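You operate a simulated robot arm through the tools that you are given. There is no shell and no other tool. Be economical: measure what you need, move in short steps, check, and stop when the job is done.

Carry out the task below with a simulated two-armed robot. There is one attempt and no reset: what you move stays moved.

## Task
Lift the welded floor piece out of the cream tray on to the plywood table.
Fine: weld power switch off before the finger bar goes up; tray home again. Where these are worked on the way, their far stop is far enough and under half their travel is too little: cream tray.
Where things are to end (x, y in the base frame): grey valve within 0.06 m of [0.76, -0.43].

The check looks at the end state, three seconds after you hand in, the way a careful person would. Anything else that was tipped, shoved, dropped, spilled or broken makes it a failure.

## Robot
Two 7-joint arms with fingered hands on one trunk, on a base that drives. Base frame: it is fixed to the floor where the robot stands at the start and does not move with it; the origin is under the middle of the robot, x ahead of it, y to its left, z up. Units: m, rad, N and s.
The left shoulder is at the start at [0.08, 0.198, 1.44], the right one opposite. With the tool pointing down near the work surface each hand reaches from about 0.1 to 0.7 m from the robot's upright axis, wherever it stands, measured 20 degrees to its own side. Places, roughly: cream tray [0.7, 0.4, 0.8]; finger bar of the valve press [0.7, 0.3, 0.8]; mains switch of the valve press [0.8, 0.2, 1.3]; plywood table [1.2, -0.3, 0.8]; press [0.8, 0, 1.3]; timer dial of the valve press [0.8, 0.2, 1.1]; weld power dial of the valve press [0.8, 0, 1.1]; weld power switch of the valve press [0.8, 0, 1.2]. Payload 4 kg a hand.
Tool frame (each hand has its own): the origin (TCP) lies between the finger pads and is the grasp point; the fingertips stand 0.026 m ahead of it; z points along the fingers, y is the line along which they close. The gripper opens to 0.132 m. The gripper's body begins 0.073 m behind the TCP. The gripper is a hand of 4 fingers: y runs from the thumb to the fingers, the wrist lies at [0, 0, -0.239] in the tool frame, and closing takes about 1.5 s.
Orientation is that of the tool frame in the base frame, as a unit quaternion [x, y, z, w]. With the fingers straight down and closing along the base's y, the tool's x points along the base's -x, its y along +y and its z along -z.

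## Interface
- The arms move only by the tool nudge_tool. It takes "left_motion", "right_motion" or both (then of equal length, played together; a hand with none holds still); each is a list that holds one entry, the list of rows, each a list of 7 numbers: the shift along the tool's x, y, z in cm, then the turn, a rotation vector about the tool's x, y, z in rad, then the closure, from 0 (fully open) to 1 (shut). In form: [[[dx, dy, dz, rx, ry, rz, hand], ...]]. A call has 1 to 12 rows; each row shifts and turns the commanded pose from where the row before left it, along the tool's axes as they then stand. A row lasts 0.2 s, in which the tool goes at most 0.05 m and 0.15 rad; a call with a longer step from one row to the next is refused whole, and so is a gripper value outside its range. A pose out of reach is approached as far as the arm can. The call stops where the force on the tool passes 60 N (or 10 N more than at its start, if that is more) or the arm is blocked; 0.2 s more then pass. Each finger travels about 0.072 m/s and halts on what it meets, pressing with about 30 N; the grip force reading is that of the motor and also rises with nothing between the fingers. The clock runs only during rows and for 0.2 s after the last one: add rows that do not move to give the fingers time. It gives the time, the measured TCP pose, the force on the tool (base axes), the opening and the grip force at its end, in the units of the frame above (readings bear some noise), with the torque about the TCP (base axes, N m) and any sound that the robot's microphone picked up.
- Cameras (640 x 400 px; columns grow to the right, rows downward): "scene" is now at [0.1069, 0.0166, 1.5983]; the picture's right is [0.21, -0.98, 0.00], its down [-0.75, -0.16, -0.64] and it looks along [0.63, 0.14, -0.77] (base axes); focal length 275 px, centre (320, 200). "left" rides on the left gripper at [-0.068, 0.002, -0.097] in its tool frame; the picture's right is [-0.03, -1.00, 0.00], its down [0.82, -0.02, -0.58] and it looks along [0.58, -0.01, 0.82] (tool axes); focal length 270 px, centre (320, 200). "right" rides on the right gripper at [0.068, 0.002, -0.097] in its tool frame; the picture's right is [-0.03, 1.00, 0.00], its down [-0.82, -0.02, -0.58] and it looks along [-0.58, -0.01, 0.82] (tool axes); focal length 270 px, centre (320, 200).
- camera(camera): a new picture of that camera. No time passes.
- lift_body(by): slides the trunk up (or, below 0, down) by that many m; the arms and the scene camera ride with it, the base frame stays. It gives what a move gives, with no picture.
- drive_base(legs): drives the robot by 1 to 6 legs, each [ahead, left, turn to the left] in m, m and rad, along the robot's own axes; the way and the turn of a leg run together, so that a leg with both is an arc; at most 1.5 m and 3.142 rad a leg. The arms and the cameras ride along, it lands a little off, and it stops where it bumps. It gives what a move gives.
- hand_shape(shape, hand): the hand has 4 fingers and takes this shape, open, in about a second: jaw (thumb against the fingers, like two jaws); tri (thumb and two fingers); tip (a fingertip pinch); poke (one finger out to press); point (the index stretched); flat (the hand flat); cup (the hand cupped); fist (a fist). The gripper value then closes the fingers along that shape, each until it touches; the sizes above hold for jaw. It gives what a move gives, with no picture.
- pan_tilt(pan, tilt): turns the head with the scene camera to pan (to the left, within 1.501 rad either way) and tilt (down, from -0.506 to 1.204), counted from straight ahead of the robot. It gives what a move gives.
- locate(camera, pixels): for up to 12 pixels [column, row] of the newest picture of that camera ("zoom" is the newest enlarged one), the place [x, y, z] in the base frame of the surface seen there, good to about 0.003 m. No time passes.
- inspect(camera, box): a new picture of the part [left, top, right, bottom] of that camera's present view, enlarged. No time passes.
- job_done(): hands the job in; it is judged then, once.

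Keep the steps short. Do not move on a guess: measure, check each grasp and each placing, and mend mistakes. In all there are 80 turns and 62 pictures (those below and enlarged ones count). Leave the grippers open and the arms clear of the work at the hand-in unless told otherwise, and finish with a single line.

The tools are called after "Emit:" as a command line: name --argument value ..., lists and objects as JSON in quotes. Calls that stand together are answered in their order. nudge_tool: Moves the arms, as the interface text tells. Its arguments: {"type":"object","properties":{"left_motion":{"type":"array"},"right_motion":{"type":"array"}},"required":[]} The other tools are called the same way: lift_body (by) slides the trunk up or down; hand_shape (shape, hand) gives the hand a shape; drive_base (legs) drives the base; pan_tilt (pan, tilt) turns the head that bears the scene camera; camera (camera) takes a picture; locate (camera, pixels) gives the place of the surface under pixels of a picture; inspect (camera, box) takes an enlarged picture of a part of a camera's view; job_done () hands the job in.

At the start:

```text
clock: 0.0
left_eef_pos: [0.3596, 0.3423, 1.0]
left_ee_rot: [0.0, 1.0, -0.001, 0.0]
left_ft_force: [-0.4, 0.3, -0.7]
left_torque: [0.0, -0.01, 0.0]
left_width: 0.1319
left_finger_force: 0.1
left_shape: jaw
right_eef_pos: [0.3136, -0.053, 0.9999]
right_ee_rot: [0.0, 1.0, 0.0, 0.0]
right_ft_force: [-0.4, 0.0, 1.5]
right_torque: [0.0, 0.0, -0.02]
right_width: 0.1323
right_finger_force: 0.0
right_shape: jaw
trunk travel left (down, up): [-0.75, 0.09]
robot x, y, heading: [0.0001, 0.0019, 0.0]
head pan, tilt: [0.216, 0.874]
```

scene: 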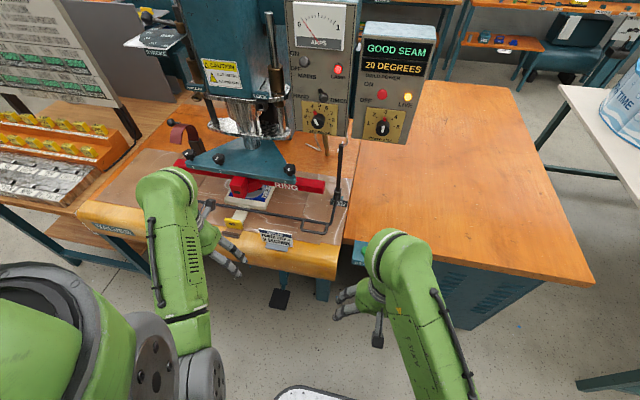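
right: 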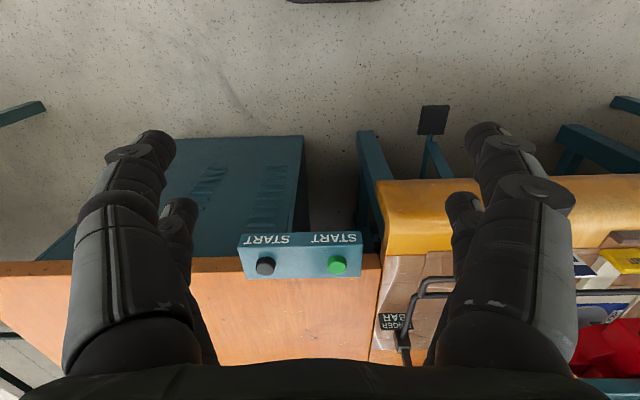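
left: 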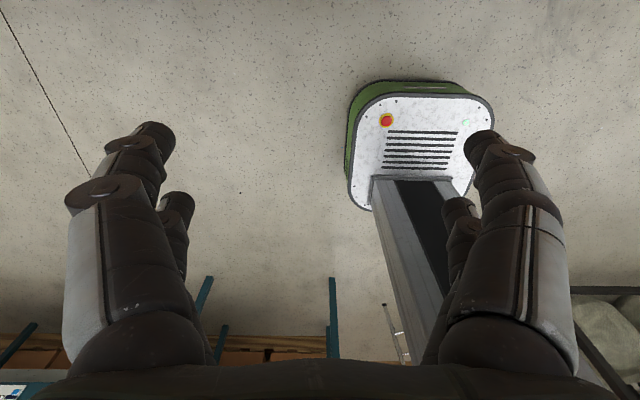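

I see the press ahead, with a finger bar, control boxes and the plywood table to the right. I'll enlarge the press work area and the controls.

Emit:
inspect --camera "scene" --box '[160, 130, 380, 270]'

Emit:
inspect --camera "scene" --box '[270, 0, 450, 150]'

```text
2.86 times, centred on (270, 200) of scene
```

zoom: 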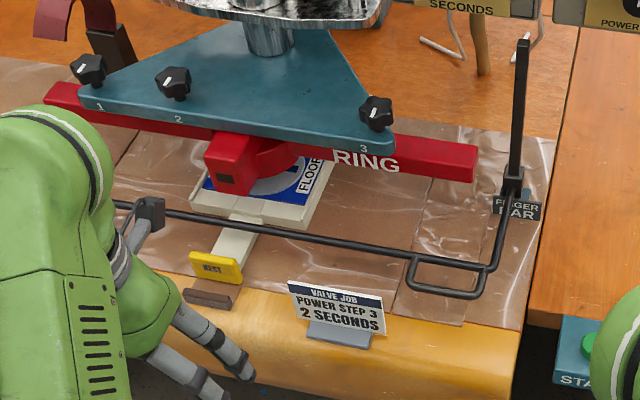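

```text
2.67 times, centred on (360, 75) of scene
```

zoom: 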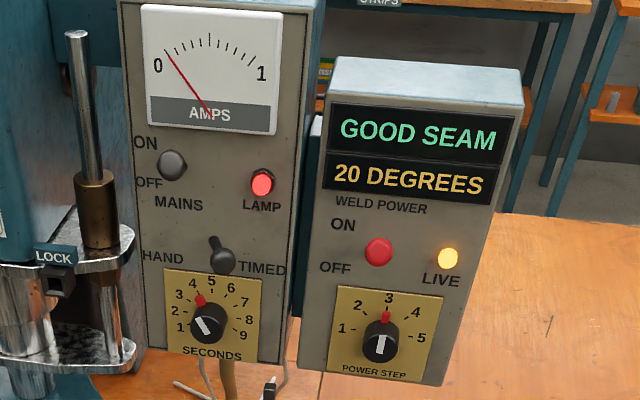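

Next I measure the controls: the weld power switch ball, its panel face, and the lamp.

Emit:
locate --camera "zoom" --pixels '[[378, 250], [378, 242], [378, 262], [343, 225], [336, 267], [410, 250], [447, 258], [378, 222], [378, 280], [172, 164]]'

Emit:
locate --camera "scene" --pixels '[[245, 207], [280, 212], [318, 217], [325, 230], [337, 196], [340, 145], [237, 220], [233, 225], [265, 193], [252, 202], [460, 250], [540, 270]]'

Emit:
inspect --camera "scene" --box '[350, 70, 420, 115]'

```text
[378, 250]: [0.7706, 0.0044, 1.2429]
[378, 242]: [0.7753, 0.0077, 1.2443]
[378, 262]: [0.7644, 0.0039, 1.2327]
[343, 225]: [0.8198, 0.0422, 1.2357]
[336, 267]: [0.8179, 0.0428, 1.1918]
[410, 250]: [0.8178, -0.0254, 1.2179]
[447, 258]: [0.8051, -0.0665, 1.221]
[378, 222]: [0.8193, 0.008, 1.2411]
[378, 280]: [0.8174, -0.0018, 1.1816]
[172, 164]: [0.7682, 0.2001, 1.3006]
```

```text
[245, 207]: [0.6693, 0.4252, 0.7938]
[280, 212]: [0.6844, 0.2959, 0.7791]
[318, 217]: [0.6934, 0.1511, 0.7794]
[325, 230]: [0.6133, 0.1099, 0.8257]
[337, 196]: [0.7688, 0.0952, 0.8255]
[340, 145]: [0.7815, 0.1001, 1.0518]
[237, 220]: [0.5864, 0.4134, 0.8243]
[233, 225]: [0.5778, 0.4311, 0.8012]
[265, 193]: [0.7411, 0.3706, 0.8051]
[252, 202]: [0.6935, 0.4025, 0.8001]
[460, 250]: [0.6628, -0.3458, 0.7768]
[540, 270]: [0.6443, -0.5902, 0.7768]
```

```text
8.89 times, centred on (385, 92) of scene
```

zoom: 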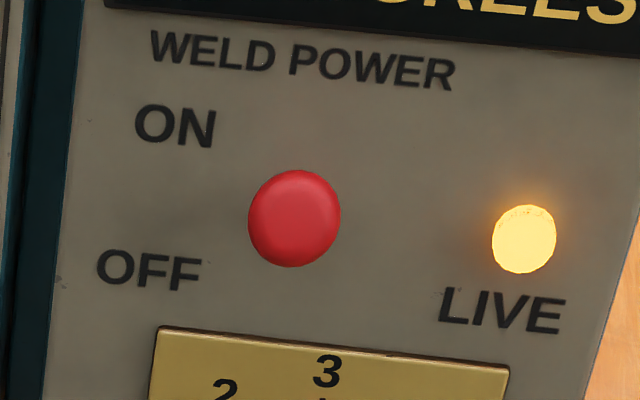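

The weld power ball is up (ON) at about [0.772, 0.005, 1.238], the LIVE lamp is lit, and the panel face is at x≈0.818. I'll set the right hand to poke and raise it ahead of the panel, then turn it to point forward.

Emit:
hand_shape --shape "poke" --hand "right"

Emit:
nudge_tool --right_motion '[[[-2.5, 0, -4, 0, 0, 0, 0], [-2.5, 0, -4, 0, 0, 0, 0], [-2.5, 0, -4, 0, 0, 0, 0], [-2.5, 0, -4, 0, 0, 0, 0], [-2.5, 0, -4, 0, 0, 0, 0], [-2.5, 0, -4, 0, 0, 0, 0], [-2.5, 0, -4, 0, 0, 0, 0]]]'

Emit:
nudge_tool --right_motion '[[[0, 0, 0, 0, -0.1428, 0, 0], [0, 0, 0, 0, -0.1428, 0, 0], [0, 0, 0, 0, -0.1428, 0, 0], [0, 0, 0, 0, -0.1428, 0, 0], [0, 0, 0, 0, -0.1428, 0, 0], [0, 0, 0, 0, -0.1428, 0, 0], [0, 0, 0, 0, -0.1428, 0, 0], [0, 0, 0, 0, -0.1428, 0, 0], [0, 0, 0, 0, -0.1428, 0, 0], [0, 0, 0, 0, -0.1428, 0, 0], [0, 0, 0, 0, -0.1428, 0, 0]]]'

Emit:
camera --camera "scene"

Emit:
camera --camera "right"

```text
clock: 0.9
left_eef_pos: [0.3585, 0.3422, 0.9997]
left_ee_rot: [0.0, 1.0, 0.001, 0.0]
left_ft_force: [0.1, 1.0, -0.6]
left_torque: [-0.02, 0.02, 0.0]
left_width: 0.1317
left_finger_force: 0.0
left_shape: jaw
right_eef_pos: [0.3121, -0.0528, 0.9997]
right_ee_rot: [0.0, 1.0, 0.0, 0.0]
right_ft_force: [0.1, 0.6, 0.7]
right_torque: [0.01, 0.02, -0.03]
right_width: 0.0
right_finger_force: 0.1
right_shape: poke
trunk travel left (down, up): [-0.75, 0.09]
robot x, y, heading: [-0.0003, 0.0001, -0.0]
head pan, tilt: [0.216, 0.874]
```

```text
clock: 2.5
left_eef_pos: [0.3585, 0.3434, 0.9993]
left_ee_rot: [0.0, 1.0, 0.001, 0.0]
left_ft_force: [-0.6, 0.1, -0.4]
left_torque: [-0.03, 0.0, 0.0]
left_width: 0.1319
left_finger_force: 0.0
left_shape: jaw
right_eef_pos: [0.5312, -0.035, 1.144]
right_ee_rot: [0.0, 1.0, -0.001, -0.001]
right_ft_force: [0.0, -0.6, 0.6]
right_torque: [-0.03, 0.01, -0.02]
right_width: 0.0
right_finger_force: 0.1
right_shape: poke
right hand out of reach, approached as far as the arm can: row 1, 2, 3, 4, 5, 6
trunk travel left (down, up): [-0.75, 0.09]
robot x, y, heading: [0.0006, -0.0017, 0.0]
head pan, tilt: [0.216, 0.874]
```

```text
clock: 4.9
left_eef_pos: [0.359, 0.3426, 1.0004]
left_ee_rot: [0.0, 1.0, 0.0, 0.0]
left_ft_force: [-0.5, 0.0, 0.0]
left_torque: [0.03, -0.01, -0.01]
left_width: 0.1317
left_finger_force: 0.0
left_shape: jaw
right_eef_pos: [0.5312, -0.0336, 1.1452]
right_ee_rot: [-0.001, 0.707, 0.001, 0.707]
right_ft_force: [0.0, 0.0, -0.4]
right_torque: [-0.02, 0.01, 0.01]
right_width: 0.0
right_finger_force: 0.0
right_shape: poke
trunk travel left (down, up): [-0.75, 0.09]
robot x, y, heading: [0.0003, 0.002, -0.001]
head pan, tilt: [0.216, 0.874]
```

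```text
55 pictures are left
```

scene: 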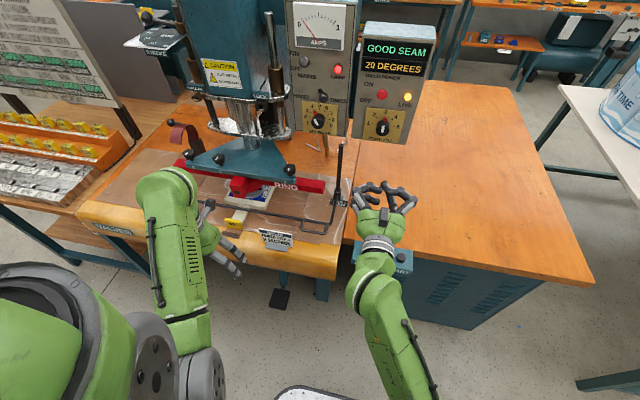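

```text
54 pictures are left
```

right: 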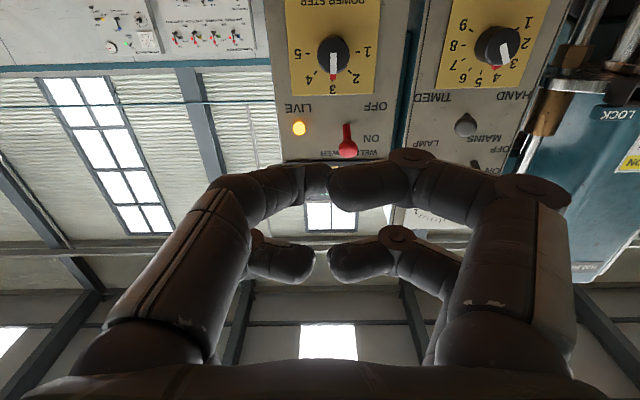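

The right hand now points ahead at [0.531, -0.034, 1.145]. The fingers form a closed arch whose tips meet at the TCP. I'll raise it to z≈1.31 at y≈0.005, still clear of the panel.

Emit:
nudge_tool --right_motion '[[[-4.2, 1, 0, 0, 0, 0, 0], [-4.2, 1, 0, 0, 0, 0, 0], [-4.2, 1, 0, 0, 0, 0, 0], [-4.2, 0.8, 0, 0, 0, 0, 0], [0, 0, 4, 0, 0, 0, 0], [0, 0, 4, 0, 0, 0, 0], [0, 0, 4, 0, 0, 0, 0], [0, 0, 4, 0, 0, 0, 0]]]'

Emit:
camera --camera "right"

Emit:
inspect --camera "scene" --box '[300, 20, 460, 150]'

```text
clock: 6.7
left_eef_pos: [0.3599, 0.3437, 1.0002]
left_ee_rot: [0.0, 1.0, 0.0, 0.0]
left_ft_force: [-0.1, -0.7, 0.1]
left_torque: [0.02, 0.01, 0.02]
left_width: 0.132
left_finger_force: 0.0
left_shape: jaw
right_eef_pos: [0.6923, 0.0047, 1.3116]
right_ee_rot: [0.0, 0.707, 0.0, 0.707]
right_ft_force: [0.3, 0.1, 0.0]
right_torque: [0.02, 0.0, -0.01]
right_width: 0.0
right_finger_force: 0.1
right_shape: poke
trunk travel left (down, up): [-0.75, 0.09]
robot x, y, heading: [-0.0017, -0.0029, 0.004]
head pan, tilt: [0.216, 0.874]
```

```text
53 pictures are left
```

right: 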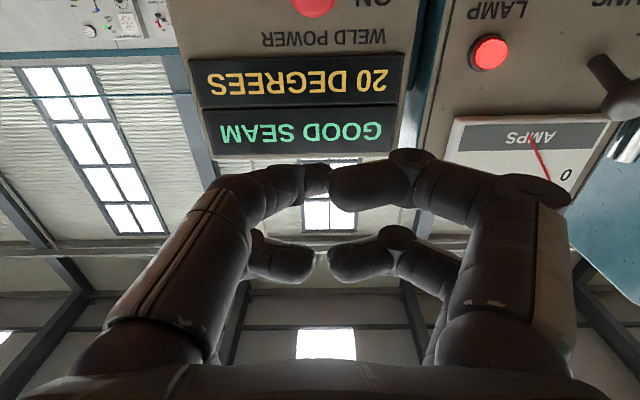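

```text
3.08 times, centred on (380, 85) of scene
```

zoom: 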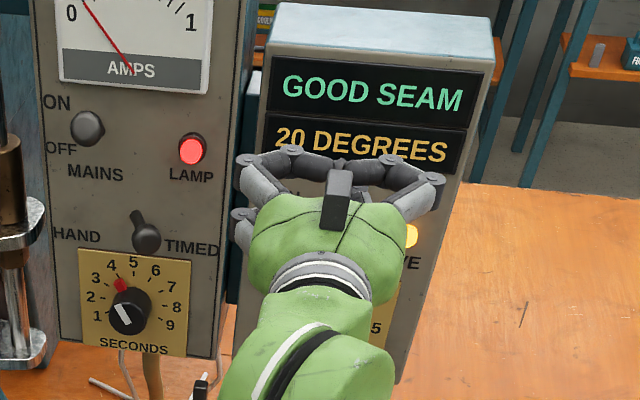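

I'll measure the undersides of the finger tips from the wrist camera.

Emit:
locate --camera "right" --pixels '[[345, 185], [320, 185], [410, 165], [340, 262], [290, 262], [240, 195]]'

```text
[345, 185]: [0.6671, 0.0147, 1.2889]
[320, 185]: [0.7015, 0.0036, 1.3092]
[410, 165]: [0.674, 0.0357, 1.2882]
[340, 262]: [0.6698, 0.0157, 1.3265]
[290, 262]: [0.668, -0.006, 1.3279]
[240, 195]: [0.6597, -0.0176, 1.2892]
```

Finger undersides sit about 0.023 below the TCP. I'll advance 8.4 cm at this height to be over the ball, then press down in small steps.

Emit:
nudge_tool --right_motion '[[[0, 0, 4.2, 0, 0, 0, 0], [0, 0, 4.2, 0, 0, 0, 0]]]'

Emit:
nudge_tool --right_motion '[[[2, 0, 0, 0, 0, 0, 0], [1.5, 0, 0, 0, 0, 0, 0], [1.5, 0, 0, 0, 0, 0, 0], [1.5, 0, 0, 0, 0, 0, 0], [1.5, 0, 0, 0, 0, 0, 0], [1, 0, 0, 0, 0, 0, 0]]]'

Emit:
camera --camera "right"

```text
clock: 7.3
left_eef_pos: [0.3622, 0.3426, 0.9991]
left_ee_rot: [0.0, 1.0, 0.0, -0.001]
left_ft_force: [0.2, 0.0, 0.3]
left_torque: [0.02, 0.03, 0.01]
left_width: 0.1317
left_finger_force: 0.1
left_shape: jaw
right_eef_pos: [0.7788, 0.0037, 1.312]
right_ee_rot: [0.0, 0.708, 0.0, 0.706]
right_ft_force: [-0.3, 0.2, 0.2]
right_torque: [-0.02, 0.01, -0.01]
right_width: 0.0
right_finger_force: 0.2
right_shape: poke
trunk travel left (down, up): [-0.75, 0.09]
robot x, y, heading: [0.0012, 0.0031, 0.002]
head pan, tilt: [0.216, 0.874]
```

```text
clock: 8.7
left_eef_pos: [0.3589, 0.3426, 0.999]
left_ee_rot: [0.0, 1.0, 0.0, 0.0]
left_ft_force: [0.3, 0.7, -0.7]
left_torque: [-0.01, 0.03, -0.02]
left_width: 0.1319
left_finger_force: 0.1
left_shape: jaw
right_eef_pos: [0.7759, 0.0043, 1.2241]
right_ee_rot: [0.0, 0.707, 0.0, 0.707]
right_ft_force: [-0.9, 0.3, -0.2]
right_torque: [0.0, -0.01, 0.03]
right_width: 0.0
right_finger_force: 0.0
right_shape: poke
trunk travel left (down, up): [-0.75, 0.09]
robot x, y, heading: [0.0013, 0.001, -0.003]
head pan, tilt: [0.216, 0.874]
```

```text
51 pictures are left
```

right: 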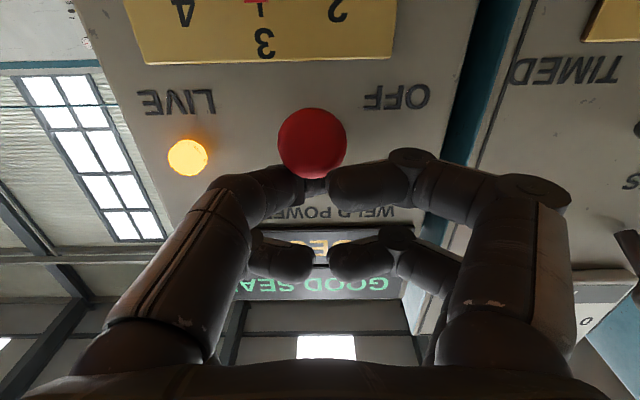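

Emit:
locate --camera "right" --pixels '[[312, 120], [312, 145], [312, 165], [312, 185], [340, 185], [290, 185], [185, 155]]'

Emit:
inspect --camera "scene" --box '[350, 60, 430, 120]'

```text
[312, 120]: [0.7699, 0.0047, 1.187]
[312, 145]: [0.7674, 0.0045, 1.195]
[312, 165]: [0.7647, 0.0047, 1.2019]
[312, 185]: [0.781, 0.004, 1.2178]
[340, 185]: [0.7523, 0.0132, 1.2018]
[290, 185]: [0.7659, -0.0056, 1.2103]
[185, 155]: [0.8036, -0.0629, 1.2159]
```

```text
6.67 times, centred on (390, 90) of scene
```

zoom: 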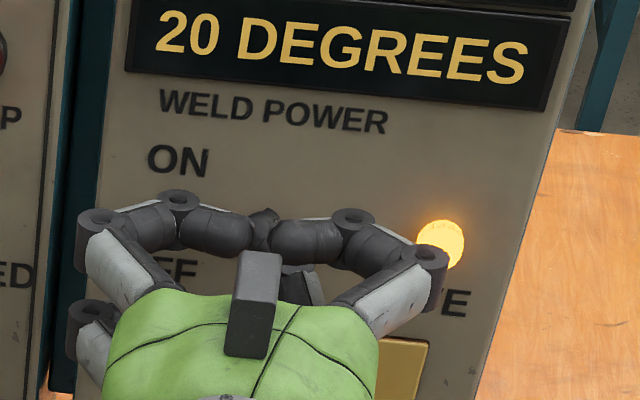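

The ball has moved down to about z 1.20 but the lamp is still lit. I'll press a further 1.5–2 cm.

Emit:
nudge_tool --right_motion '[[[1, 0, 0, 0, 0, 0, 0], [0.8, 0, 0, 0, 0, 0, 0], [0, 0, 0, 0, 0, 0, 0]]]'

Emit:
camera --camera "right"

```text
clock: 9.5
left_eef_pos: [0.3563, 0.3435, 1.0021]
left_ee_rot: [0.0, 1.0, 0.0, 0.002]
left_ft_force: [0.0, -0.5, -0.2]
left_torque: [-0.03, 0.01, 0.02]
left_width: 0.1318
left_finger_force: 0.0
left_shape: jaw
right_eef_pos: [0.7719, 0.005, 1.2131]
right_ee_rot: [0.0, 0.703, 0.001, 0.711]
right_ft_force: [4.3, 0.7, 24.4]
right_torque: [-0.17, -0.32, 0.18]
right_width: 0.0002
right_finger_force: 0.0
right_shape: poke
trunk travel left (down, up): [-0.75, 0.09]
robot x, y, heading: [0.0002, -0.0006, -0.001]
head pan, tilt: [0.216, 0.874]
```

```text
49 pictures are left
```

right: 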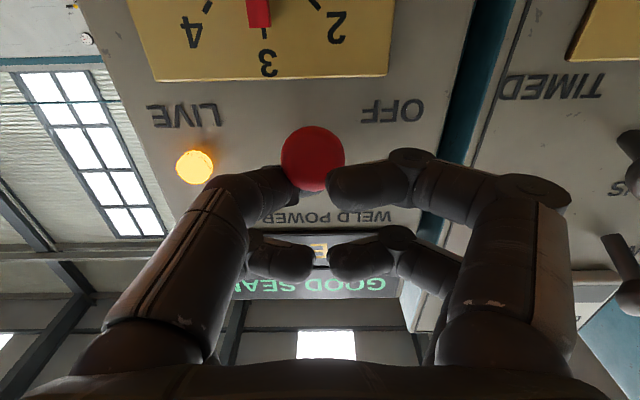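

Emit:
locate --camera "right" --pixels '[[312, 135], [312, 155], [312, 175], [312, 188], [335, 185], [290, 185], [265, 195]]'

Emit:
inspect --camera "right" --box '[240, 90, 400, 220]'

```text
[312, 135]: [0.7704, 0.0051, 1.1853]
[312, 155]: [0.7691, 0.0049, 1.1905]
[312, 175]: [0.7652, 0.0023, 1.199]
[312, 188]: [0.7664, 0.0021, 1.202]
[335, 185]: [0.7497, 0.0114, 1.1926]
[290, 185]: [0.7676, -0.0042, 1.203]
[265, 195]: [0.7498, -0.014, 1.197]
```

```text
3.08 times, centred on (320, 155) of right
```

zoom: 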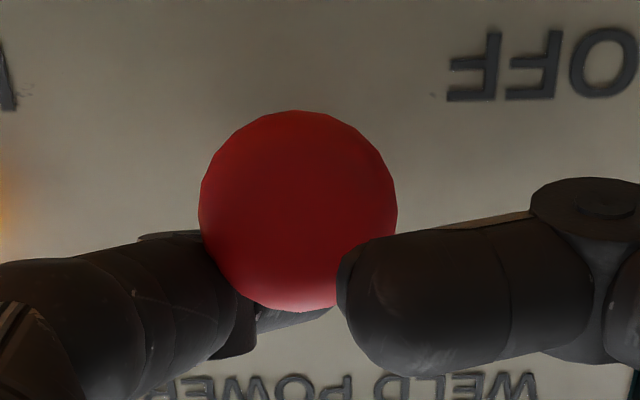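

The ball sits near the OFF label (centre about 1.197) but the lamp is still lit. I'll press another cm and watch.

Emit:
nudge_tool --right_motion '[[[0.6, 0, 0, 0, 0, 0, 0], [0.6, 0, 0, 0, 0, 0, 0], [0.6, 0, 0, 0, 0, 0, 0], [0, 0, 0, 0, 0, 0, 0]]]'

Emit:
camera --camera "right"

```text
clock: 10.5
left_eef_pos: [0.354, 0.3403, 1.0028]
left_ee_rot: [0.0, 1.0, 0.002, 0.004]
left_ft_force: [0.7, -0.1, -0.5]
left_torque: [0.03, -0.03, 0.0]
left_width: 0.132
left_finger_force: 0.1
left_shape: jaw
right_eef_pos: [0.7691, 0.0034, 1.2092]
right_ee_rot: [0.002, 0.695, 0.002, 0.719]
right_ft_force: [6.8, -5.9, 48.4]
right_torque: [-0.28, -0.86, 0.04]
right_width: 0.0
right_finger_force: 0.1
right_shape: poke
trunk travel left (down, up): [-0.75, 0.09]
robot x, y, heading: [-0.0, -0.0032, 0.001]
head pan, tilt: [0.216, 0.874]
```

```text
47 pictures are left
```

right: 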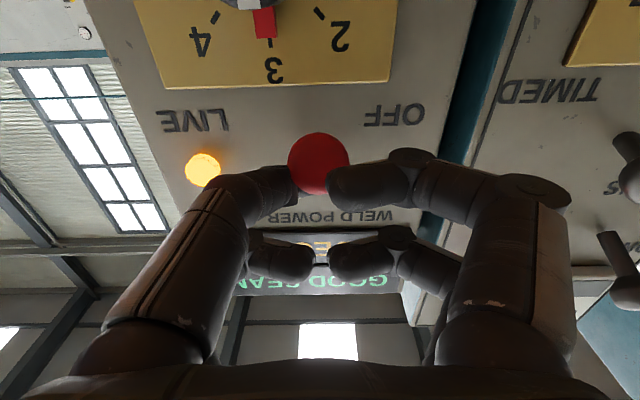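

The lever is on a hard stop (48 N). I'll back off upward and look at the released lever and lamp.

Emit:
nudge_tool --right_motion '[[[-2, 0, 0, 0, 0, 0, 0], [-2, 0, 0, 0, 0, 0, 0], [-3, 0, 0, 0, 0, 0, 0], [-4, 0, 0, 0, 0, 0, 0], [0, 0, -4, 0, 0, 0, 0], [0, 0, -4, 0, 0, 0, 0]]]'

Emit:
camera --camera "right"

Emit:
inspect --camera "scene" --box '[270, 0, 450, 150]'

```text
clock: 11.9
left_eef_pos: [0.3573, 0.3431, 0.9995]
left_ee_rot: [0.0, 1.0, 0.0, 0.001]
left_ft_force: [0.2, -0.5, 0.5]
left_torque: [-0.02, 0.01, 0.02]
left_width: 0.1316
left_finger_force: 0.0
left_shape: jaw
right_eef_pos: [0.6937, 0.0065, 1.2985]
right_ee_rot: [0.0, 0.707, 0.0, 0.708]
right_ft_force: [0.2, -0.2, 0.2]
right_torque: [0.0, 0.02, -0.02]
right_width: 0.0001
right_finger_force: 0.0
right_shape: poke
trunk travel left (down, up): [-0.75, 0.09]
robot x, y, heading: [0.0013, 0.0002, 0.001]
head pan, tilt: [0.216, 0.874]
```

```text
46 pictures are left
```

right: 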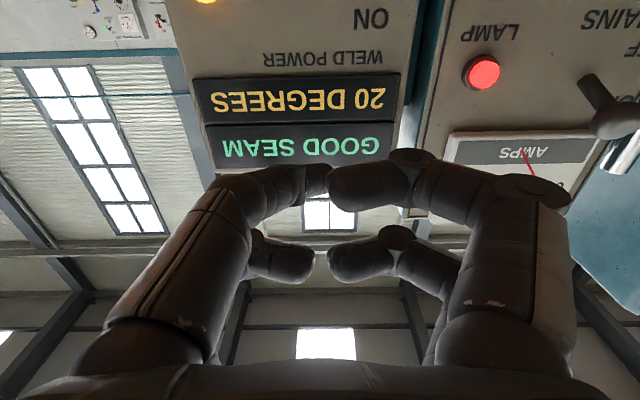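

```text
2.67 times, centred on (360, 75) of scene
```

zoom: 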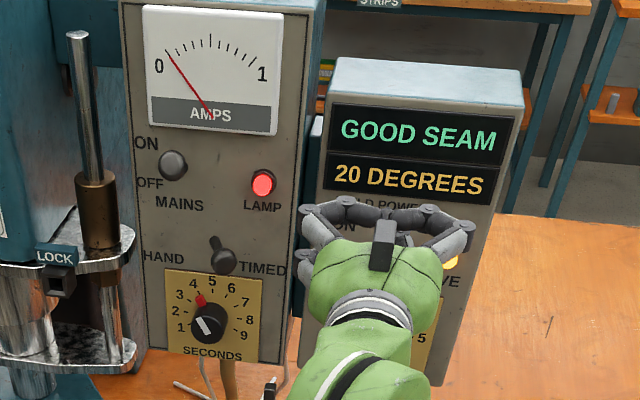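

My hand hides the lever. I'll move the right hand 20 cm to the right and look again.

Emit:
nudge_tool --right_motion '[[[0, -4, -3, 0, 0, 0, 0], [0, -4, -3, 0, 0, 0, 0], [0, -4, -3, 0, 0, 0, 0], [0, -4, -3, 0, 0, 0, 0], [0, -4, -3, 0, 0, 0, 0]]]'

Emit:
inspect --camera "scene" --box '[345, 20, 445, 150]'

```text
clock: 13.1
left_eef_pos: [0.3578, 0.3408, 1.0015]
left_ee_rot: [0.0, 1.0, 0.001, 0.001]
left_ft_force: [0.1, -0.6, 0.3]
left_torque: [0.0, -0.02, 0.04]
left_width: 0.1321
left_finger_force: 0.0
left_shape: jaw
right_eef_pos: [0.5437, -0.1966, 1.2969]
right_ee_rot: [0.001, 0.706, 0.0, 0.708]
right_ft_force: [-0.5, -0.1, 0.3]
right_torque: [-0.02, -0.01, 0.01]
right_width: 0.0001
right_finger_force: 0.1
right_shape: poke
trunk travel left (down, up): [-0.75, 0.09]
robot x, y, heading: [0.0007, 0.0004, -0.0]
head pan, tilt: [0.216, 0.874]
```

```text
3.08 times, centred on (395, 85) of scene
```

zoom: 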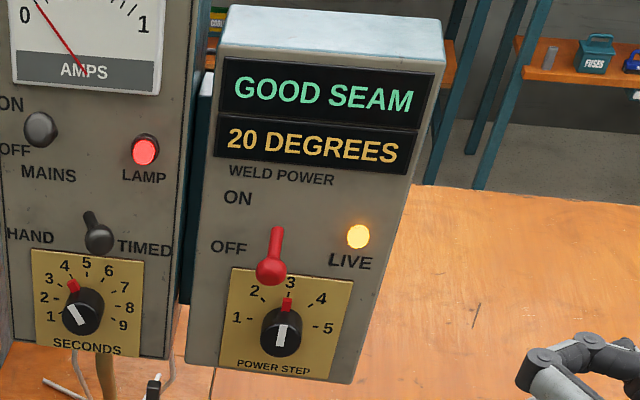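

The lever is now down at OFF; the LIVE lamp is still glowing and I will recheck it before raising the bar. Next I move the left hand aside to see the tray and bar.

Emit:
nudge_tool --left_motion '[[[2, 4, 0, 0, 0, 0, 0], [2, 4, 0, 0, 0, 0, 0], [2, 4, 0, 0, 0, 0, 0], [0, 4, 0, 0, 0, 0, 0], [0, 4, 0, 0, 0, 0, 0]]]'

Emit:
pan_tilt --pan 0.3 --tilt 0.8

Emit:
camera --camera "scene"

```text
clock: 14.3
left_eef_pos: [0.2992, 0.544, 0.9973]
left_ee_rot: [0.0, 1.0, -0.001, 0.0]
left_ft_force: [0.1, -0.6, -0.1]
left_torque: [-0.06, -0.02, 0.0]
left_width: 0.132
left_finger_force: 0.2
left_shape: jaw
right_eef_pos: [0.5465, -0.1933, 1.2979]
right_ee_rot: [0.0, 0.707, 0.0, 0.707]
right_ft_force: [0.0, -0.5, 0.3]
right_torque: [-0.01, 0.04, -0.03]
right_width: 0.0004
right_finger_force: 0.1
right_shape: poke
trunk travel left (down, up): [-0.75, 0.09]
robot x, y, heading: [-0.0025, -0.0035, 0.002]
head pan, tilt: [0.216, 0.874]
```

```text
clock: 15.0
left_eef_pos: [0.2997, 0.5428, 0.9987]
left_ee_rot: [-0.001, 1.0, 0.0, 0.001]
left_ft_force: [0.7, 0.0, 0.2]
left_torque: [-0.03, 0.01, -0.01]
left_width: 0.132
left_finger_force: 0.1
left_shape: jaw
right_eef_pos: [0.5463, -0.1949, 1.2973]
right_ee_rot: [0.0, 0.707, 0.0, 0.707]
right_ft_force: [-0.2, -0.1, -1.1]
right_torque: [0.01, -0.02, -0.01]
right_width: 0.0
right_finger_force: 0.0
right_shape: poke
trunk travel left (down, up): [-0.75, 0.09]
robot x, y, heading: [-0.0029, -0.003, 0.003]
head pan, tilt: [0.3, 0.799]
```

```text
43 pictures are left
```

scene: 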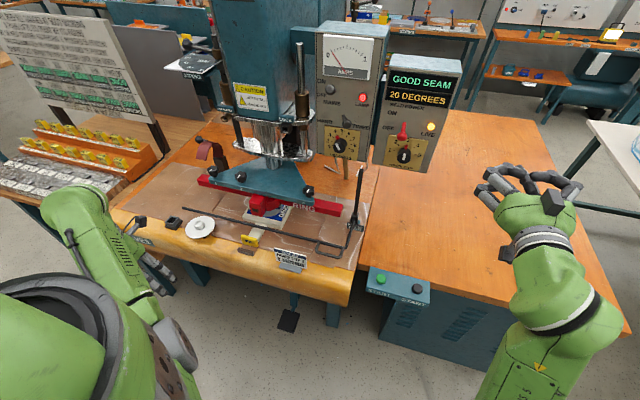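

Emit:
inspect --camera "scene" --box '[150, 130, 400, 290]'

Emit:
locate --camera "scene" --pixels '[[184, 208], [230, 224], [280, 235], [318, 243], [318, 253], [338, 252], [350, 228], [358, 180], [250, 240], [245, 252], [254, 227], [430, 128]]'

```text
2.50 times, centred on (275, 210) of scene
```

zoom: 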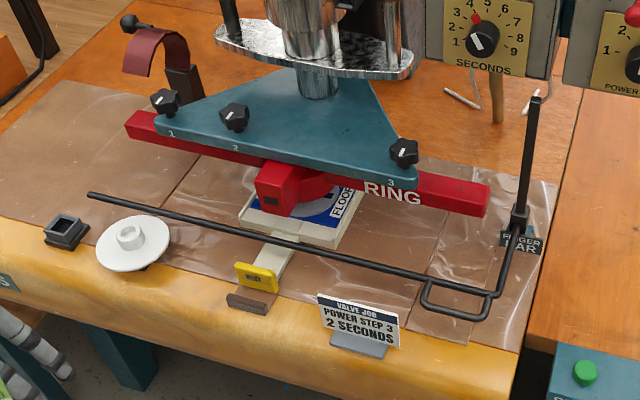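

```text
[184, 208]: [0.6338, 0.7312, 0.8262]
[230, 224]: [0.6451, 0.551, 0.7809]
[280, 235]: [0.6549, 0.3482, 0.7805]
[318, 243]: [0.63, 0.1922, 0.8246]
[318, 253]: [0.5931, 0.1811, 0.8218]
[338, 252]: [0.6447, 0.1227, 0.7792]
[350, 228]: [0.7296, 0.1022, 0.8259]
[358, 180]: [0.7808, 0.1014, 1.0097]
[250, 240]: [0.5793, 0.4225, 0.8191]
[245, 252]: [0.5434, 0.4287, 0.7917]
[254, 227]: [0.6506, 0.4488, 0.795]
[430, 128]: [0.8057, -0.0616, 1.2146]
```

The bar rod runs along y at x≈0.634, z≈0.825. It has a handle loop at x 0.593–0.63, y≈0.12–0.19, and its collar is on a post at [0.78, 0.10]. I'll put the right hand in jaw shape, bring it down and back, and turn it fingers-down.

Emit:
locate --camera "zoom" --pixels '[[425, 290], [455, 313], [488, 305], [425, 305], [450, 287], [495, 293], [510, 255], [518, 222], [520, 210], [360, 320], [322, 300], [398, 320]]'

Emit:
hand_shape --shape "jaw" --hand "right"

Emit:
nudge_tool --right_motion '[[[4, 0, -2, 0, 0, 0, 0], [4, 0, -2, 0, 0, 0, 0], [4, 0, -2, 0, 0, 0, 0], [4, 0, -2, 0, 0, 0, 0], [4, 0, -2, 0, 0, 0, 0], [4, 0, -2, 0, 0, 0, 0]]]'

Emit:
nudge_tool --right_motion '[[[0, 0, 0, 0, 0.1428, 0, 0], [0, 0, 0, 0, 0.1428, 0, 0], [0, 0, 0, 0, 0.1428, 0, 0], [0, 0, 0, 0, 0.1428, 0, 0], [0, 0, 0, 0, 0.1428, 0, 0], [0, 0, 0, 0, 0.1428, 0, 0], [0, 0, 0, 0, 0.1428, 0, 0], [0, 0, 0, 0, 0.1428, 0, 0], [0, 0, 0, 0, 0.1428, 0, 0], [0, 0, 0, 0, 0.1428, 0, 0], [0, 0, 0, 0, 0.1428, 0, 0]]]'

Emit:
nudge_tool --right_motion '[[[0, 0, 0, 0, 0, -0.1428, 0], [0, 0, 0, 0, 0, -0.1428, 0], [0, 0, 0, 0, 0, -0.1428, 0], [0, 0, 0, 0, 0, -0.1428, 0], [0, 0, 0, 0, 0, -0.1428, 0], [0, 0, 0, 0, 0, -0.1428, 0], [0, 0, 0, 0, 0, -0.1428, 0], [0, 0, 0, 0, 0, -0.1428, 0], [0, 0, 0, 0, 0, -0.1428, 0], [0, 0, 0, 0, 0, -0.1428, 0], [0, 0, 0, 0, 0, -0.1428, 0]]]'

```text
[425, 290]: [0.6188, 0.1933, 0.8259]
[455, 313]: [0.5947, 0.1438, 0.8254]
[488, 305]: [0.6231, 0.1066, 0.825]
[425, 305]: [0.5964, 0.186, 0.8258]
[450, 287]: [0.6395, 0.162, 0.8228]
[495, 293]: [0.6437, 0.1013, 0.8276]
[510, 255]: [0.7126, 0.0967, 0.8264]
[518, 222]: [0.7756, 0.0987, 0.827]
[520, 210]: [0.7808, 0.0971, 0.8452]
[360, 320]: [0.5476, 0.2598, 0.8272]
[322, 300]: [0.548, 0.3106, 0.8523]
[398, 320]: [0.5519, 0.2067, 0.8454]
```

```text
clock: 15.9
left_eef_pos: [0.2988, 0.5412, 0.9991]
left_ee_rot: [0.0, 1.0, 0.001, 0.0]
left_ft_force: [0.5, -0.3, -0.4]
left_torque: [-0.05, 0.02, -0.01]
left_width: 0.1316
left_finger_force: 0.0
left_shape: jaw
right_eef_pos: [0.5452, -0.1954, 1.2975]
right_ee_rot: [0.0, 0.707, 0.0, 0.707]
right_ft_force: [0.2, 0.4, -0.1]
right_torque: [0.01, 0.02, 0.02]
right_width: 0.132
right_finger_force: 0.2
right_shape: jaw
trunk travel left (down, up): [-0.75, 0.09]
robot x, y, heading: [0.0014, -0.0025, -0.002]
head pan, tilt: [0.3, 0.799]
```

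```text
clock: 17.3
left_eef_pos: [0.2981, 0.5431, 0.999]
left_ee_rot: [-0.001, 1.0, 0.001, 0.0]
left_ft_force: [0.5, 0.7, 0.9]
left_torque: [0.03, 0.0, 0.0]
left_width: 0.1322
left_finger_force: 0.0
left_shape: jaw
right_eef_pos: [0.4894, -0.1945, 1.1381]
right_ee_rot: [0.006, 0.707, -0.006, 0.707]
right_ft_force: [1.1, 0.0, 1.3]
right_torque: [0.02, 0.05, 0.01]
right_width: 0.132
right_finger_force: 0.2
right_shape: jaw
right hand out of reach, approached as far as the arm can: row 3, 4, 5, 6
trunk travel left (down, up): [-0.75, 0.09]
robot x, y, heading: [0.0036, -0.0045, -0.005]
head pan, tilt: [0.3, 0.799]
```

```text
clock: 19.7
left_eef_pos: [0.3014, 0.5423, 0.9988]
left_ee_rot: [-0.001, 1.0, 0.0, -0.001]
left_ft_force: [-0.4, 0.4, 1.0]
left_torque: [0.01, 0.02, 0.04]
left_width: 0.1319
left_finger_force: 0.1
left_shape: jaw
right_eef_pos: [0.5307, -0.1871, 1.0941]
right_ee_rot: [0.0, 1.0, 0.001, 0.0]
right_ft_force: [0.6, -0.3, -0.4]
right_torque: [0.01, 0.05, -0.02]
right_width: 0.1321
right_finger_force: 0.1
right_shape: jaw
right hand out of reach, approached as far as the arm can: row 1, 9, 10, 11
trunk travel left (down, up): [-0.75, 0.09]
robot x, y, heading: [-0.0016, -0.0008, 0.001]
head pan, tilt: [0.3, 0.799]
```

```text
clock: 22.1
left_eef_pos: [0.2995, 0.5413, 0.9996]
left_ee_rot: [0.0, 1.0, 0.0, 0.0]
left_ft_force: [0.3, -0.1, 0.5]
left_torque: [0.01, 0.02, -0.02]
left_width: 0.132
left_finger_force: 0.0
left_shape: jaw
right_eef_pos: [0.5298, -0.1862, 1.0935]
right_ee_rot: [0.707, -0.707, 0.0, 0.0]
right_ft_force: [-0.7, 0.0, -0.7]
right_torque: [0.0, 0.0, -0.02]
right_width: 0.1319
right_finger_force: 0.0
right_shape: jaw
trunk travel left (down, up): [-0.75, 0.09]
robot x, y, heading: [0.003, -0.0003, -0.002]
head pan, tilt: [0.3, 0.799]
```

The right hand now points down, closing along x. The loop spans x 0.594–0.637, y 0.107–0.19, z 0.826. I'll move above it, to about [0.614, 0.148, 0.95].

Emit:
nudge_tool --right_motion '[[[-4.1, 0, 2, 0, 0, 0, 0], [-4.1, 0, 2, 0, 0, 0, 0], [-4.1, 0, 2, 0, 0, 0, 0], [-4.1, -1, 2, 0, 0, 0, 0], [-4.1, -1, 2, 0, 0, 0, 0], [-4.1, -2, 2, 0, 0, 0, 0], [-4.1, -2, 1, 0, 0, 0, 0], [-4.5, -2.4, 1, 0, 0, 0, 0]]]'

Emit:
camera --camera "right"

Emit:
inspect --camera "scene" --box '[150, 90, 450, 290]'

```text
refused: row 8 steps farther than a row can; nothing moved
```

```text
41 pictures are left
```

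right: 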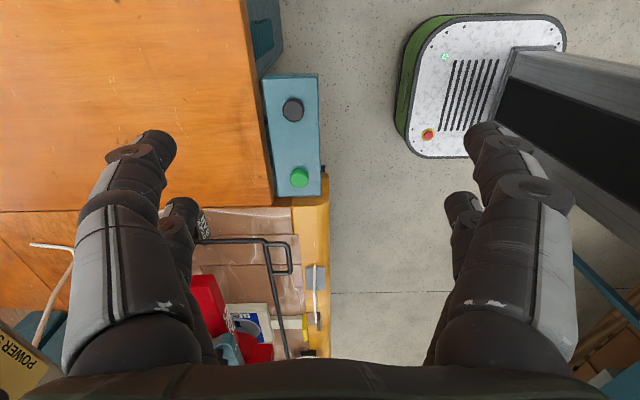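

```text
2.00 times, centred on (300, 190) of scene
```

zoom: 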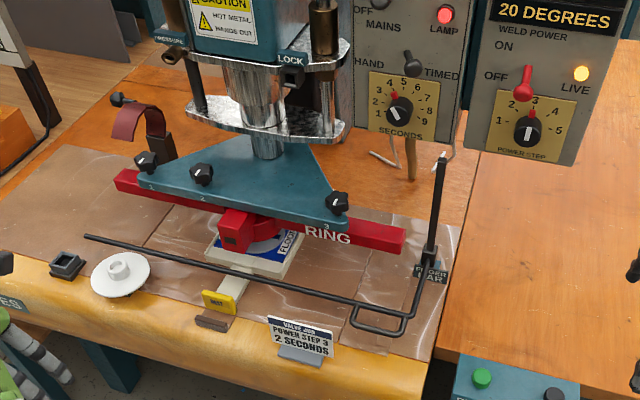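

The row was too long. I'll check the lever's resting position and resend with shorter steps.

Emit:
locate --camera "zoom" --pixels '[[522, 95], [523, 85], [527, 70], [580, 73], [437, 270], [440, 160]]'

Emit:
nudge_tool --right_motion '[[[-4.1, 0, 2, 0, 0, 0, 0], [-4.1, 0, 2, 0, 0, 0, 0], [-4.1, 0, 2, 0, 0, 0, 0], [-4.1, -1, 2, 0, 0, 0, 0], [-4.1, -1, 2, 0, 0, 0, 0], [-4.1, -2, 2, 0, 0, 0, 0], [-4.1, -2, 1, 0, 0, 0, 0], [-4, -2.2, 1, 0, 0, 0, 0]]]'

Emit:
camera --camera "right"

Emit:
inspect --camera "scene" --box '[150, 90, 450, 290]'

```text
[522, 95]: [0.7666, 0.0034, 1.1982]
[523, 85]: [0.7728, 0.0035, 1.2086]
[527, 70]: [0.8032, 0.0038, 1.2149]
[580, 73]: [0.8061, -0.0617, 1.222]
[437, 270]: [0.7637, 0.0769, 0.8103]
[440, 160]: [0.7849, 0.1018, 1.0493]
```

```text
clock: 23.9
left_eef_pos: [0.3, 0.5429, 0.9992]
left_ee_rot: [0.0, 1.0, 0.0, 0.0]
left_ft_force: [0.1, 0.2, -0.2]
left_torque: [0.04, 0.03, 0.0]
left_width: 0.1318
left_finger_force: 0.1
left_shape: jaw
right_eef_pos: [0.6118, 0.1404, 0.9548]
right_ee_rot: [-0.707, 0.707, 0.001, 0.0]
right_ft_force: [0.2, 0.2, -0.3]
right_torque: [0.01, 0.02, 0.0]
right_width: 0.1318
right_finger_force: 0.0
right_shape: jaw
trunk travel left (down, up): [-0.75, 0.09]
robot x, y, heading: [0.0015, 0.0003, 0.001]
head pan, tilt: [0.3, 0.799]
```

```text
39 pictures are left
```

right: 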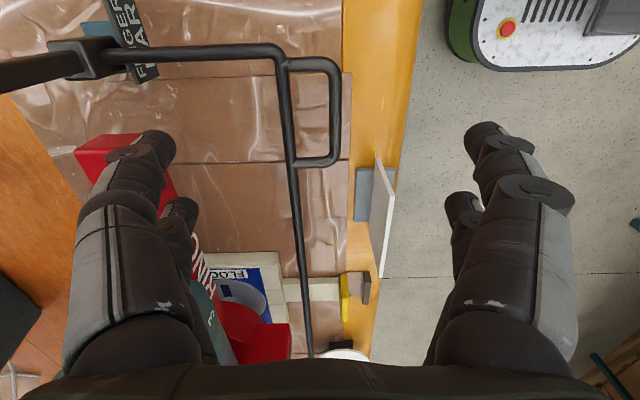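

```text
2.00 times, centred on (300, 190) of scene
```

zoom: 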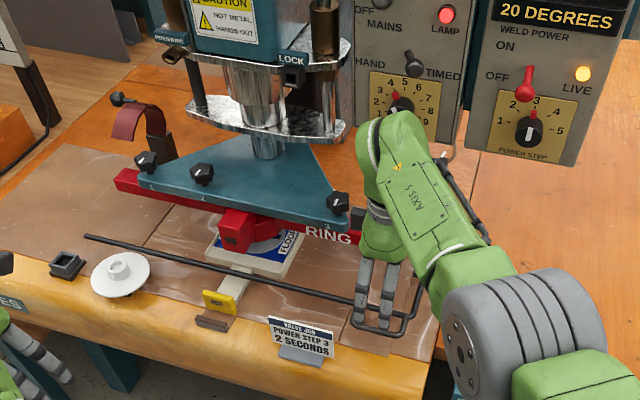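

The loop lies under the hand, but the red ring bar's end is near the far finger. I'll part-close the fingers to about 0.08 m first and measure before descending.

Emit:
locate --camera "right" --pixels '[[105, 155], [330, 120], [285, 130], [320, 162], [300, 65], [160, 180], [382, 190], [235, 290], [263, 340]]'

Emit:
nudge_tool --right_motion '[[[0, 0, 0, 0, 0, 0, 0.35], [0, 0, 0, 0, 0, 0, 0.35], [0, 0, 0, 0, 0, 0, 0.35], [0, 0, 0, 0, 0, 0, 0.35]]]'

```text
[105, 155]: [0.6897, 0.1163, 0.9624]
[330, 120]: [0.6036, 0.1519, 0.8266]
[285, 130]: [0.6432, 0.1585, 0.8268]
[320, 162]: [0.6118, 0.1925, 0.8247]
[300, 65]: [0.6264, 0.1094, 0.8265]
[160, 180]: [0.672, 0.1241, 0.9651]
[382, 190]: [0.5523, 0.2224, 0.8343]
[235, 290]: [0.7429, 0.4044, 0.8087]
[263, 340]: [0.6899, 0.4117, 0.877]
```

```text
clock: 24.9
left_eef_pos: [0.299, 0.5418, 0.9992]
left_ee_rot: [0.001, 1.0, 0.0, 0.0]
left_ft_force: [0.6, 0.0, -0.9]
left_torque: [-0.03, 0.01, 0.02]
left_width: 0.1321
left_finger_force: 0.1
left_shape: jaw
right_eef_pos: [0.6098, 0.139, 0.9559]
right_ee_rot: [0.708, -0.706, 0.0, 0.0]
right_ft_force: [-0.7, -0.3, 1.1]
right_torque: [0.0, 0.0, 0.02]
right_width: 0.0864
right_finger_force: 0.0
right_shape: jaw
trunk travel left (down, up): [-0.75, 0.09]
robot x, y, heading: [-0.0009, -0.0013, -0.002]
head pan, tilt: [0.3, 0.799]
```

Opening is 0.086. I'll shift +1 cm in x and y, descend 12 cm over the loop, and close.

Emit:
nudge_tool --right_motion '[[[-1, -1, 3, 0, 0, 0, 0.35], [0, 0, 3, 0, 0, 0, 0.35], [0, 0, 2, 0, 0, 0, 0.35], [0, 0, 2, 0, 0, 0, 0.35], [0, 0, 2, 0, 0, 0, 0.35]]]'

Emit:
nudge_tool --right_motion '[[[0, 0, 0, 0, 0, 0, 0.8], [0, 0, 0, 0, 0, 0, 0.8], [0, 0, 0, 0, 0, 0, 0.8], [0, 0, 0, 0, 0, 0, 0.8], [0, 0, 0, 0, 0, 0, 0.8], [0, 0, 0, 0, 0, 0, 0.8]]]'

Emit:
camera --camera "right"

```text
clock: 26.1
left_eef_pos: [0.2997, 0.5429, 0.9998]
left_ee_rot: [0.0, 1.0, 0.0, 0.0]
left_ft_force: [-0.7, 0.4, 0.2]
left_torque: [0.0, 0.0, -0.05]
left_width: 0.132
left_finger_force: 0.1
left_shape: jaw
right_eef_pos: [0.5788, 0.1304, 0.8542]
right_ee_rot: [0.707, -0.707, 0.0, -0.001]
right_ft_force: [0.0, -0.1, -1.0]
right_torque: [-0.02, 0.0, -0.05]
right_width: 0.0863
right_finger_force: 0.0
right_shape: jaw
right hand out of reach, approached as far as the arm can: row 1, 2, 3, 4, 5
trunk travel left (down, up): [-0.75, 0.09]
robot x, y, heading: [-0.004, -0.0032, -0.0]
head pan, tilt: [0.3, 0.799]
```

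```text
clock: 27.5
left_eef_pos: [0.299, 0.543, 0.9986]
left_ee_rot: [0.0, 1.0, 0.001, 0.0]
left_ft_force: [-0.5, 0.5, -0.4]
left_torque: [-0.01, 0.02, -0.01]
left_width: 0.132
left_finger_force: 0.0
left_shape: jaw
right_eef_pos: [0.5787, 0.1309, 0.8539]
right_ee_rot: [-0.707, 0.707, 0.0, 0.0]
right_ft_force: [0.1, -0.3, -0.2]
right_torque: [0.0, 0.0, -0.04]
right_width: 0.0271
right_finger_force: 0.0
right_shape: jaw
trunk travel left (down, up): [-0.75, 0.09]
robot x, y, heading: [-0.0031, 0.0007, -0.004]
head pan, tilt: [0.3, 0.799]
```

```text
37 pictures are left
```

right: 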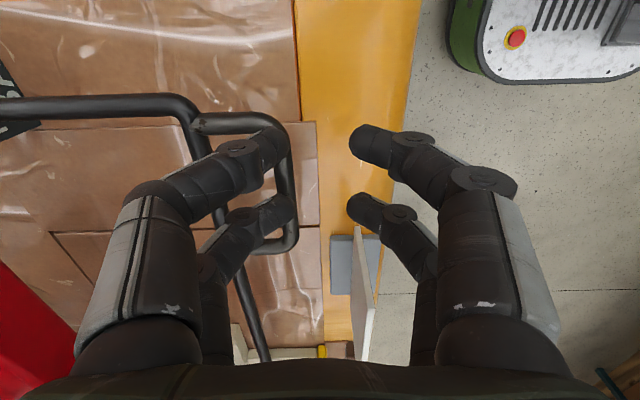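

The arm fell short (TCP at x 0.579). I'll raise both hands and lower the trunk to gain reach, in two stages.

Emit:
nudge_tool --right_motion '[[[0, 0, -4, 0, 0, 0, 0.35], [0, 0, -4, 0, 0, 0, 0.35], [0, 0, -4, 0, 0, 0, 0.35]]]' --left_motion '[[[0, 0, -4, 0, 0, 0, 0], [0, 0, -4, 0, 0, 0, 0], [0, 0, -2, 0, 0, 0, 0]]]'

Emit:
lift_body --by -0.1

Emit:
nudge_tool --right_motion '[[[0, 0, -4, 0, 0, 0, 0.35], [0, 0, -4, 0, 0, 0, 0.35], [0, 0, -2, 0, 0, 0, 0.35]]]' --left_motion '[[[0, 0, -4, 0, 0, 0, 0], [0, 0, -4, 0, 0, 0, 0], [0, 0, -2, 0, 0, 0, 0]]]'

Emit:
lift_body --by -0.1

```text
clock: 28.3
left_eef_pos: [0.3126, 0.5626, 1.073]
left_ee_rot: [0.0, 1.0, -0.002, 0.001]
left_ft_force: [-0.7, 0.3, -0.1]
left_torque: [0.02, -0.01, -0.03]
left_width: 0.1321
left_finger_force: 0.0
left_shape: jaw
left hand out of reach, approached as far as the arm can: row 2, 3
right_eef_pos: [0.5789, 0.133, 0.974]
right_ee_rot: [-0.707, 0.708, 0.0, -0.001]
right_ft_force: [-0.4, 0.4, 0.1]
right_torque: [0.03, -0.02, 0.02]
right_width: 0.0854
right_finger_force: 0.1
right_shape: jaw
trunk travel left (down, up): [-0.75, 0.09]
robot x, y, heading: [0.0011, -0.0006, -0.001]
head pan, tilt: [0.3, 0.799]
```

```text
clock: 29.6
left_eef_pos: [0.3115, 0.5623, 0.9744]
left_ee_rot: [0.0, 1.0, 0.0, 0.0]
left_ft_force: [0.2, 0.7, 0.2]
left_torque: [0.02, 0.02, 0.0]
left_width: 0.1319
left_finger_force: 0.0
left_shape: jaw
right_eef_pos: [0.5785, 0.1317, 0.8745]
right_ee_rot: [-0.707, 0.707, 0.0, 0.0]
right_ft_force: [-0.6, -0.2, 0.0]
right_torque: [-0.03, 0.01, 0.02]
right_width: 0.0853
right_finger_force: 0.0
right_shape: jaw
trunk travel left (down, up): [-0.65, 0.19]
robot x, y, heading: [-0.0019, -0.0004, -0.001]
head pan, tilt: [0.3, 0.799]
```

```text
clock: 30.4
left_eef_pos: [0.3364, 0.6, 1.0492]
left_ee_rot: [0.0, 1.0, 0.001, -0.001]
left_ft_force: [-0.1, -0.5, 0.3]
left_torque: [-0.01, 0.01, 0.02]
left_width: 0.1316
left_finger_force: 0.0
left_shape: jaw
left hand out of reach, approached as far as the arm can: row 1, 2, 3
right_eef_pos: [0.579, 0.1316, 0.9743]
right_ee_rot: [0.707, -0.707, 0.0, 0.0]
right_ft_force: [0.0, 0.9, 0.4]
right_torque: [0.03, 0.0, 0.0]
right_width: 0.0853
right_finger_force: 0.1
right_shape: jaw
trunk travel left (down, up): [-0.65, 0.19]
robot x, y, heading: [-0.0001, -0.0037, -0.001]
head pan, tilt: [0.3, 0.799]
```

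```text
clock: 31.7
left_eef_pos: [0.3363, 0.5999, 0.9495]
left_ee_rot: [0.0, 1.0, 0.0, 0.0]
left_ft_force: [-0.6, 0.2, -0.1]
left_torque: [0.02, -0.01, 0.03]
left_width: 0.1317
left_finger_force: 0.1
left_shape: jaw
right_eef_pos: [0.58, 0.1312, 0.8739]
right_ee_rot: [0.707, -0.707, 0.0, 0.0]
right_ft_force: [-0.6, -0.7, 0.4]
right_torque: [0.02, -0.04, 0.05]
right_width: 0.0855
right_finger_force: 0.0
right_shape: jaw
trunk travel left (down, up): [-0.55, 0.29]
robot x, y, heading: [-0.001, 0.0035, 0.005]
head pan, tilt: [0.3, 0.799]
```

Now I'll shift +4.1 cm in x and +1.7 cm in y at z 0.874, check, then descend.

Emit:
nudge_tool --right_motion '[[[-1, -2, 0, 0, 0, 0, 0.35], [-0.7, -2.1, 0, 0, 0, 0, 0.35]]]'

Emit:
camera --camera "right"

```text
clock: 32.3
left_eef_pos: [0.3359, 0.6007, 0.9471]
left_ee_rot: [0.0, 1.0, 0.0, 0.0]
left_ft_force: [0.3, 0.5, 0.8]
left_torque: [0.03, -0.01, 0.03]
left_width: 0.1319
left_finger_force: 0.1
left_shape: jaw
right_eef_pos: [0.6204, 0.1502, 0.873]
right_ee_rot: [-0.706, 0.708, 0.001, 0.0]
right_ft_force: [0.8, -0.2, -0.8]
right_torque: [-0.04, 0.01, 0.0]
right_width: 0.0856
right_finger_force: 0.2
right_shape: jaw
trunk travel left (down, up): [-0.55, 0.29]
robot x, y, heading: [-0.0013, -0.0019, -0.0]
head pan, tilt: [0.3, 0.799]
```

```text
36 pictures are left
```

right: 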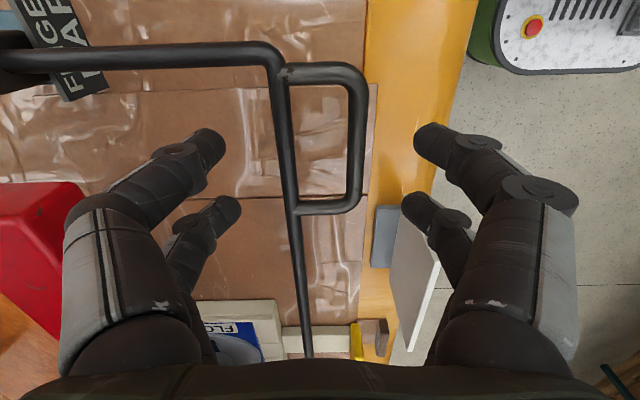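

Aligned with the loop. I'll descend 4.2 cm and close on it.

Emit:
nudge_tool --right_motion '[[[0.7, 0, 1, 0, 0, 0, 0.35], [0, 0, 1.6, 0, 0, 0, 0.35], [0, 0, 1.6, 0, 0, 0, 0.35], [0, 0, 0, 0, 0, 0, 0.6], [0, 0, 0, 0, 0, 0, 0.9], [0, 0, 0, 0, 0, 0, 0.9], [0, 0, 0, 0, 0, 0, 0.9], [0, 0, 0, 0, 0, 0, 0.9], [0, 0, 0, 0, 0, 0, 0.9]]]'

Emit:
camera --camera "right"

```text
clock: 34.3
left_eef_pos: [0.3371, 0.5996, 0.9488]
left_ee_rot: [0.0, 1.0, 0.001, -0.001]
left_ft_force: [-0.5, -0.2, 1.0]
left_torque: [-0.01, 0.05, 0.02]
left_width: 0.1318
left_finger_force: 0.1
left_shape: jaw
right_eef_pos: [0.6211, 0.1412, 0.8302]
right_ee_rot: [-0.707, 0.707, 0.0, -0.001]
right_ft_force: [3.5, -3.0, -7.1]
right_torque: [-0.01, 0.04, 0.22]
right_width: 0.0273
right_finger_force: 29.8
right_shape: jaw
trunk travel left (down, up): [-0.55, 0.29]
robot x, y, heading: [-0.0004, -0.0001, 0.003]
head pan, tilt: [0.3, 0.799]
```

```text
35 pictures are left
```

right: 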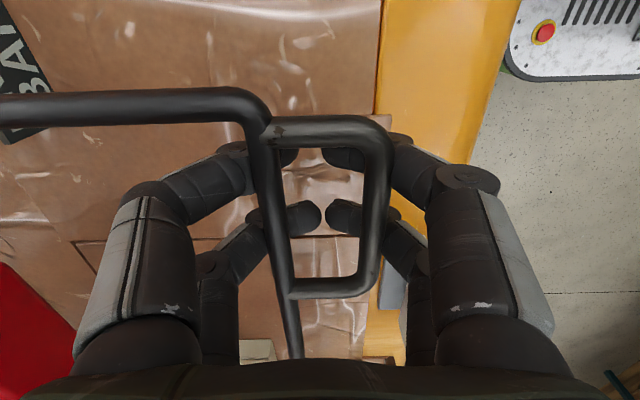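

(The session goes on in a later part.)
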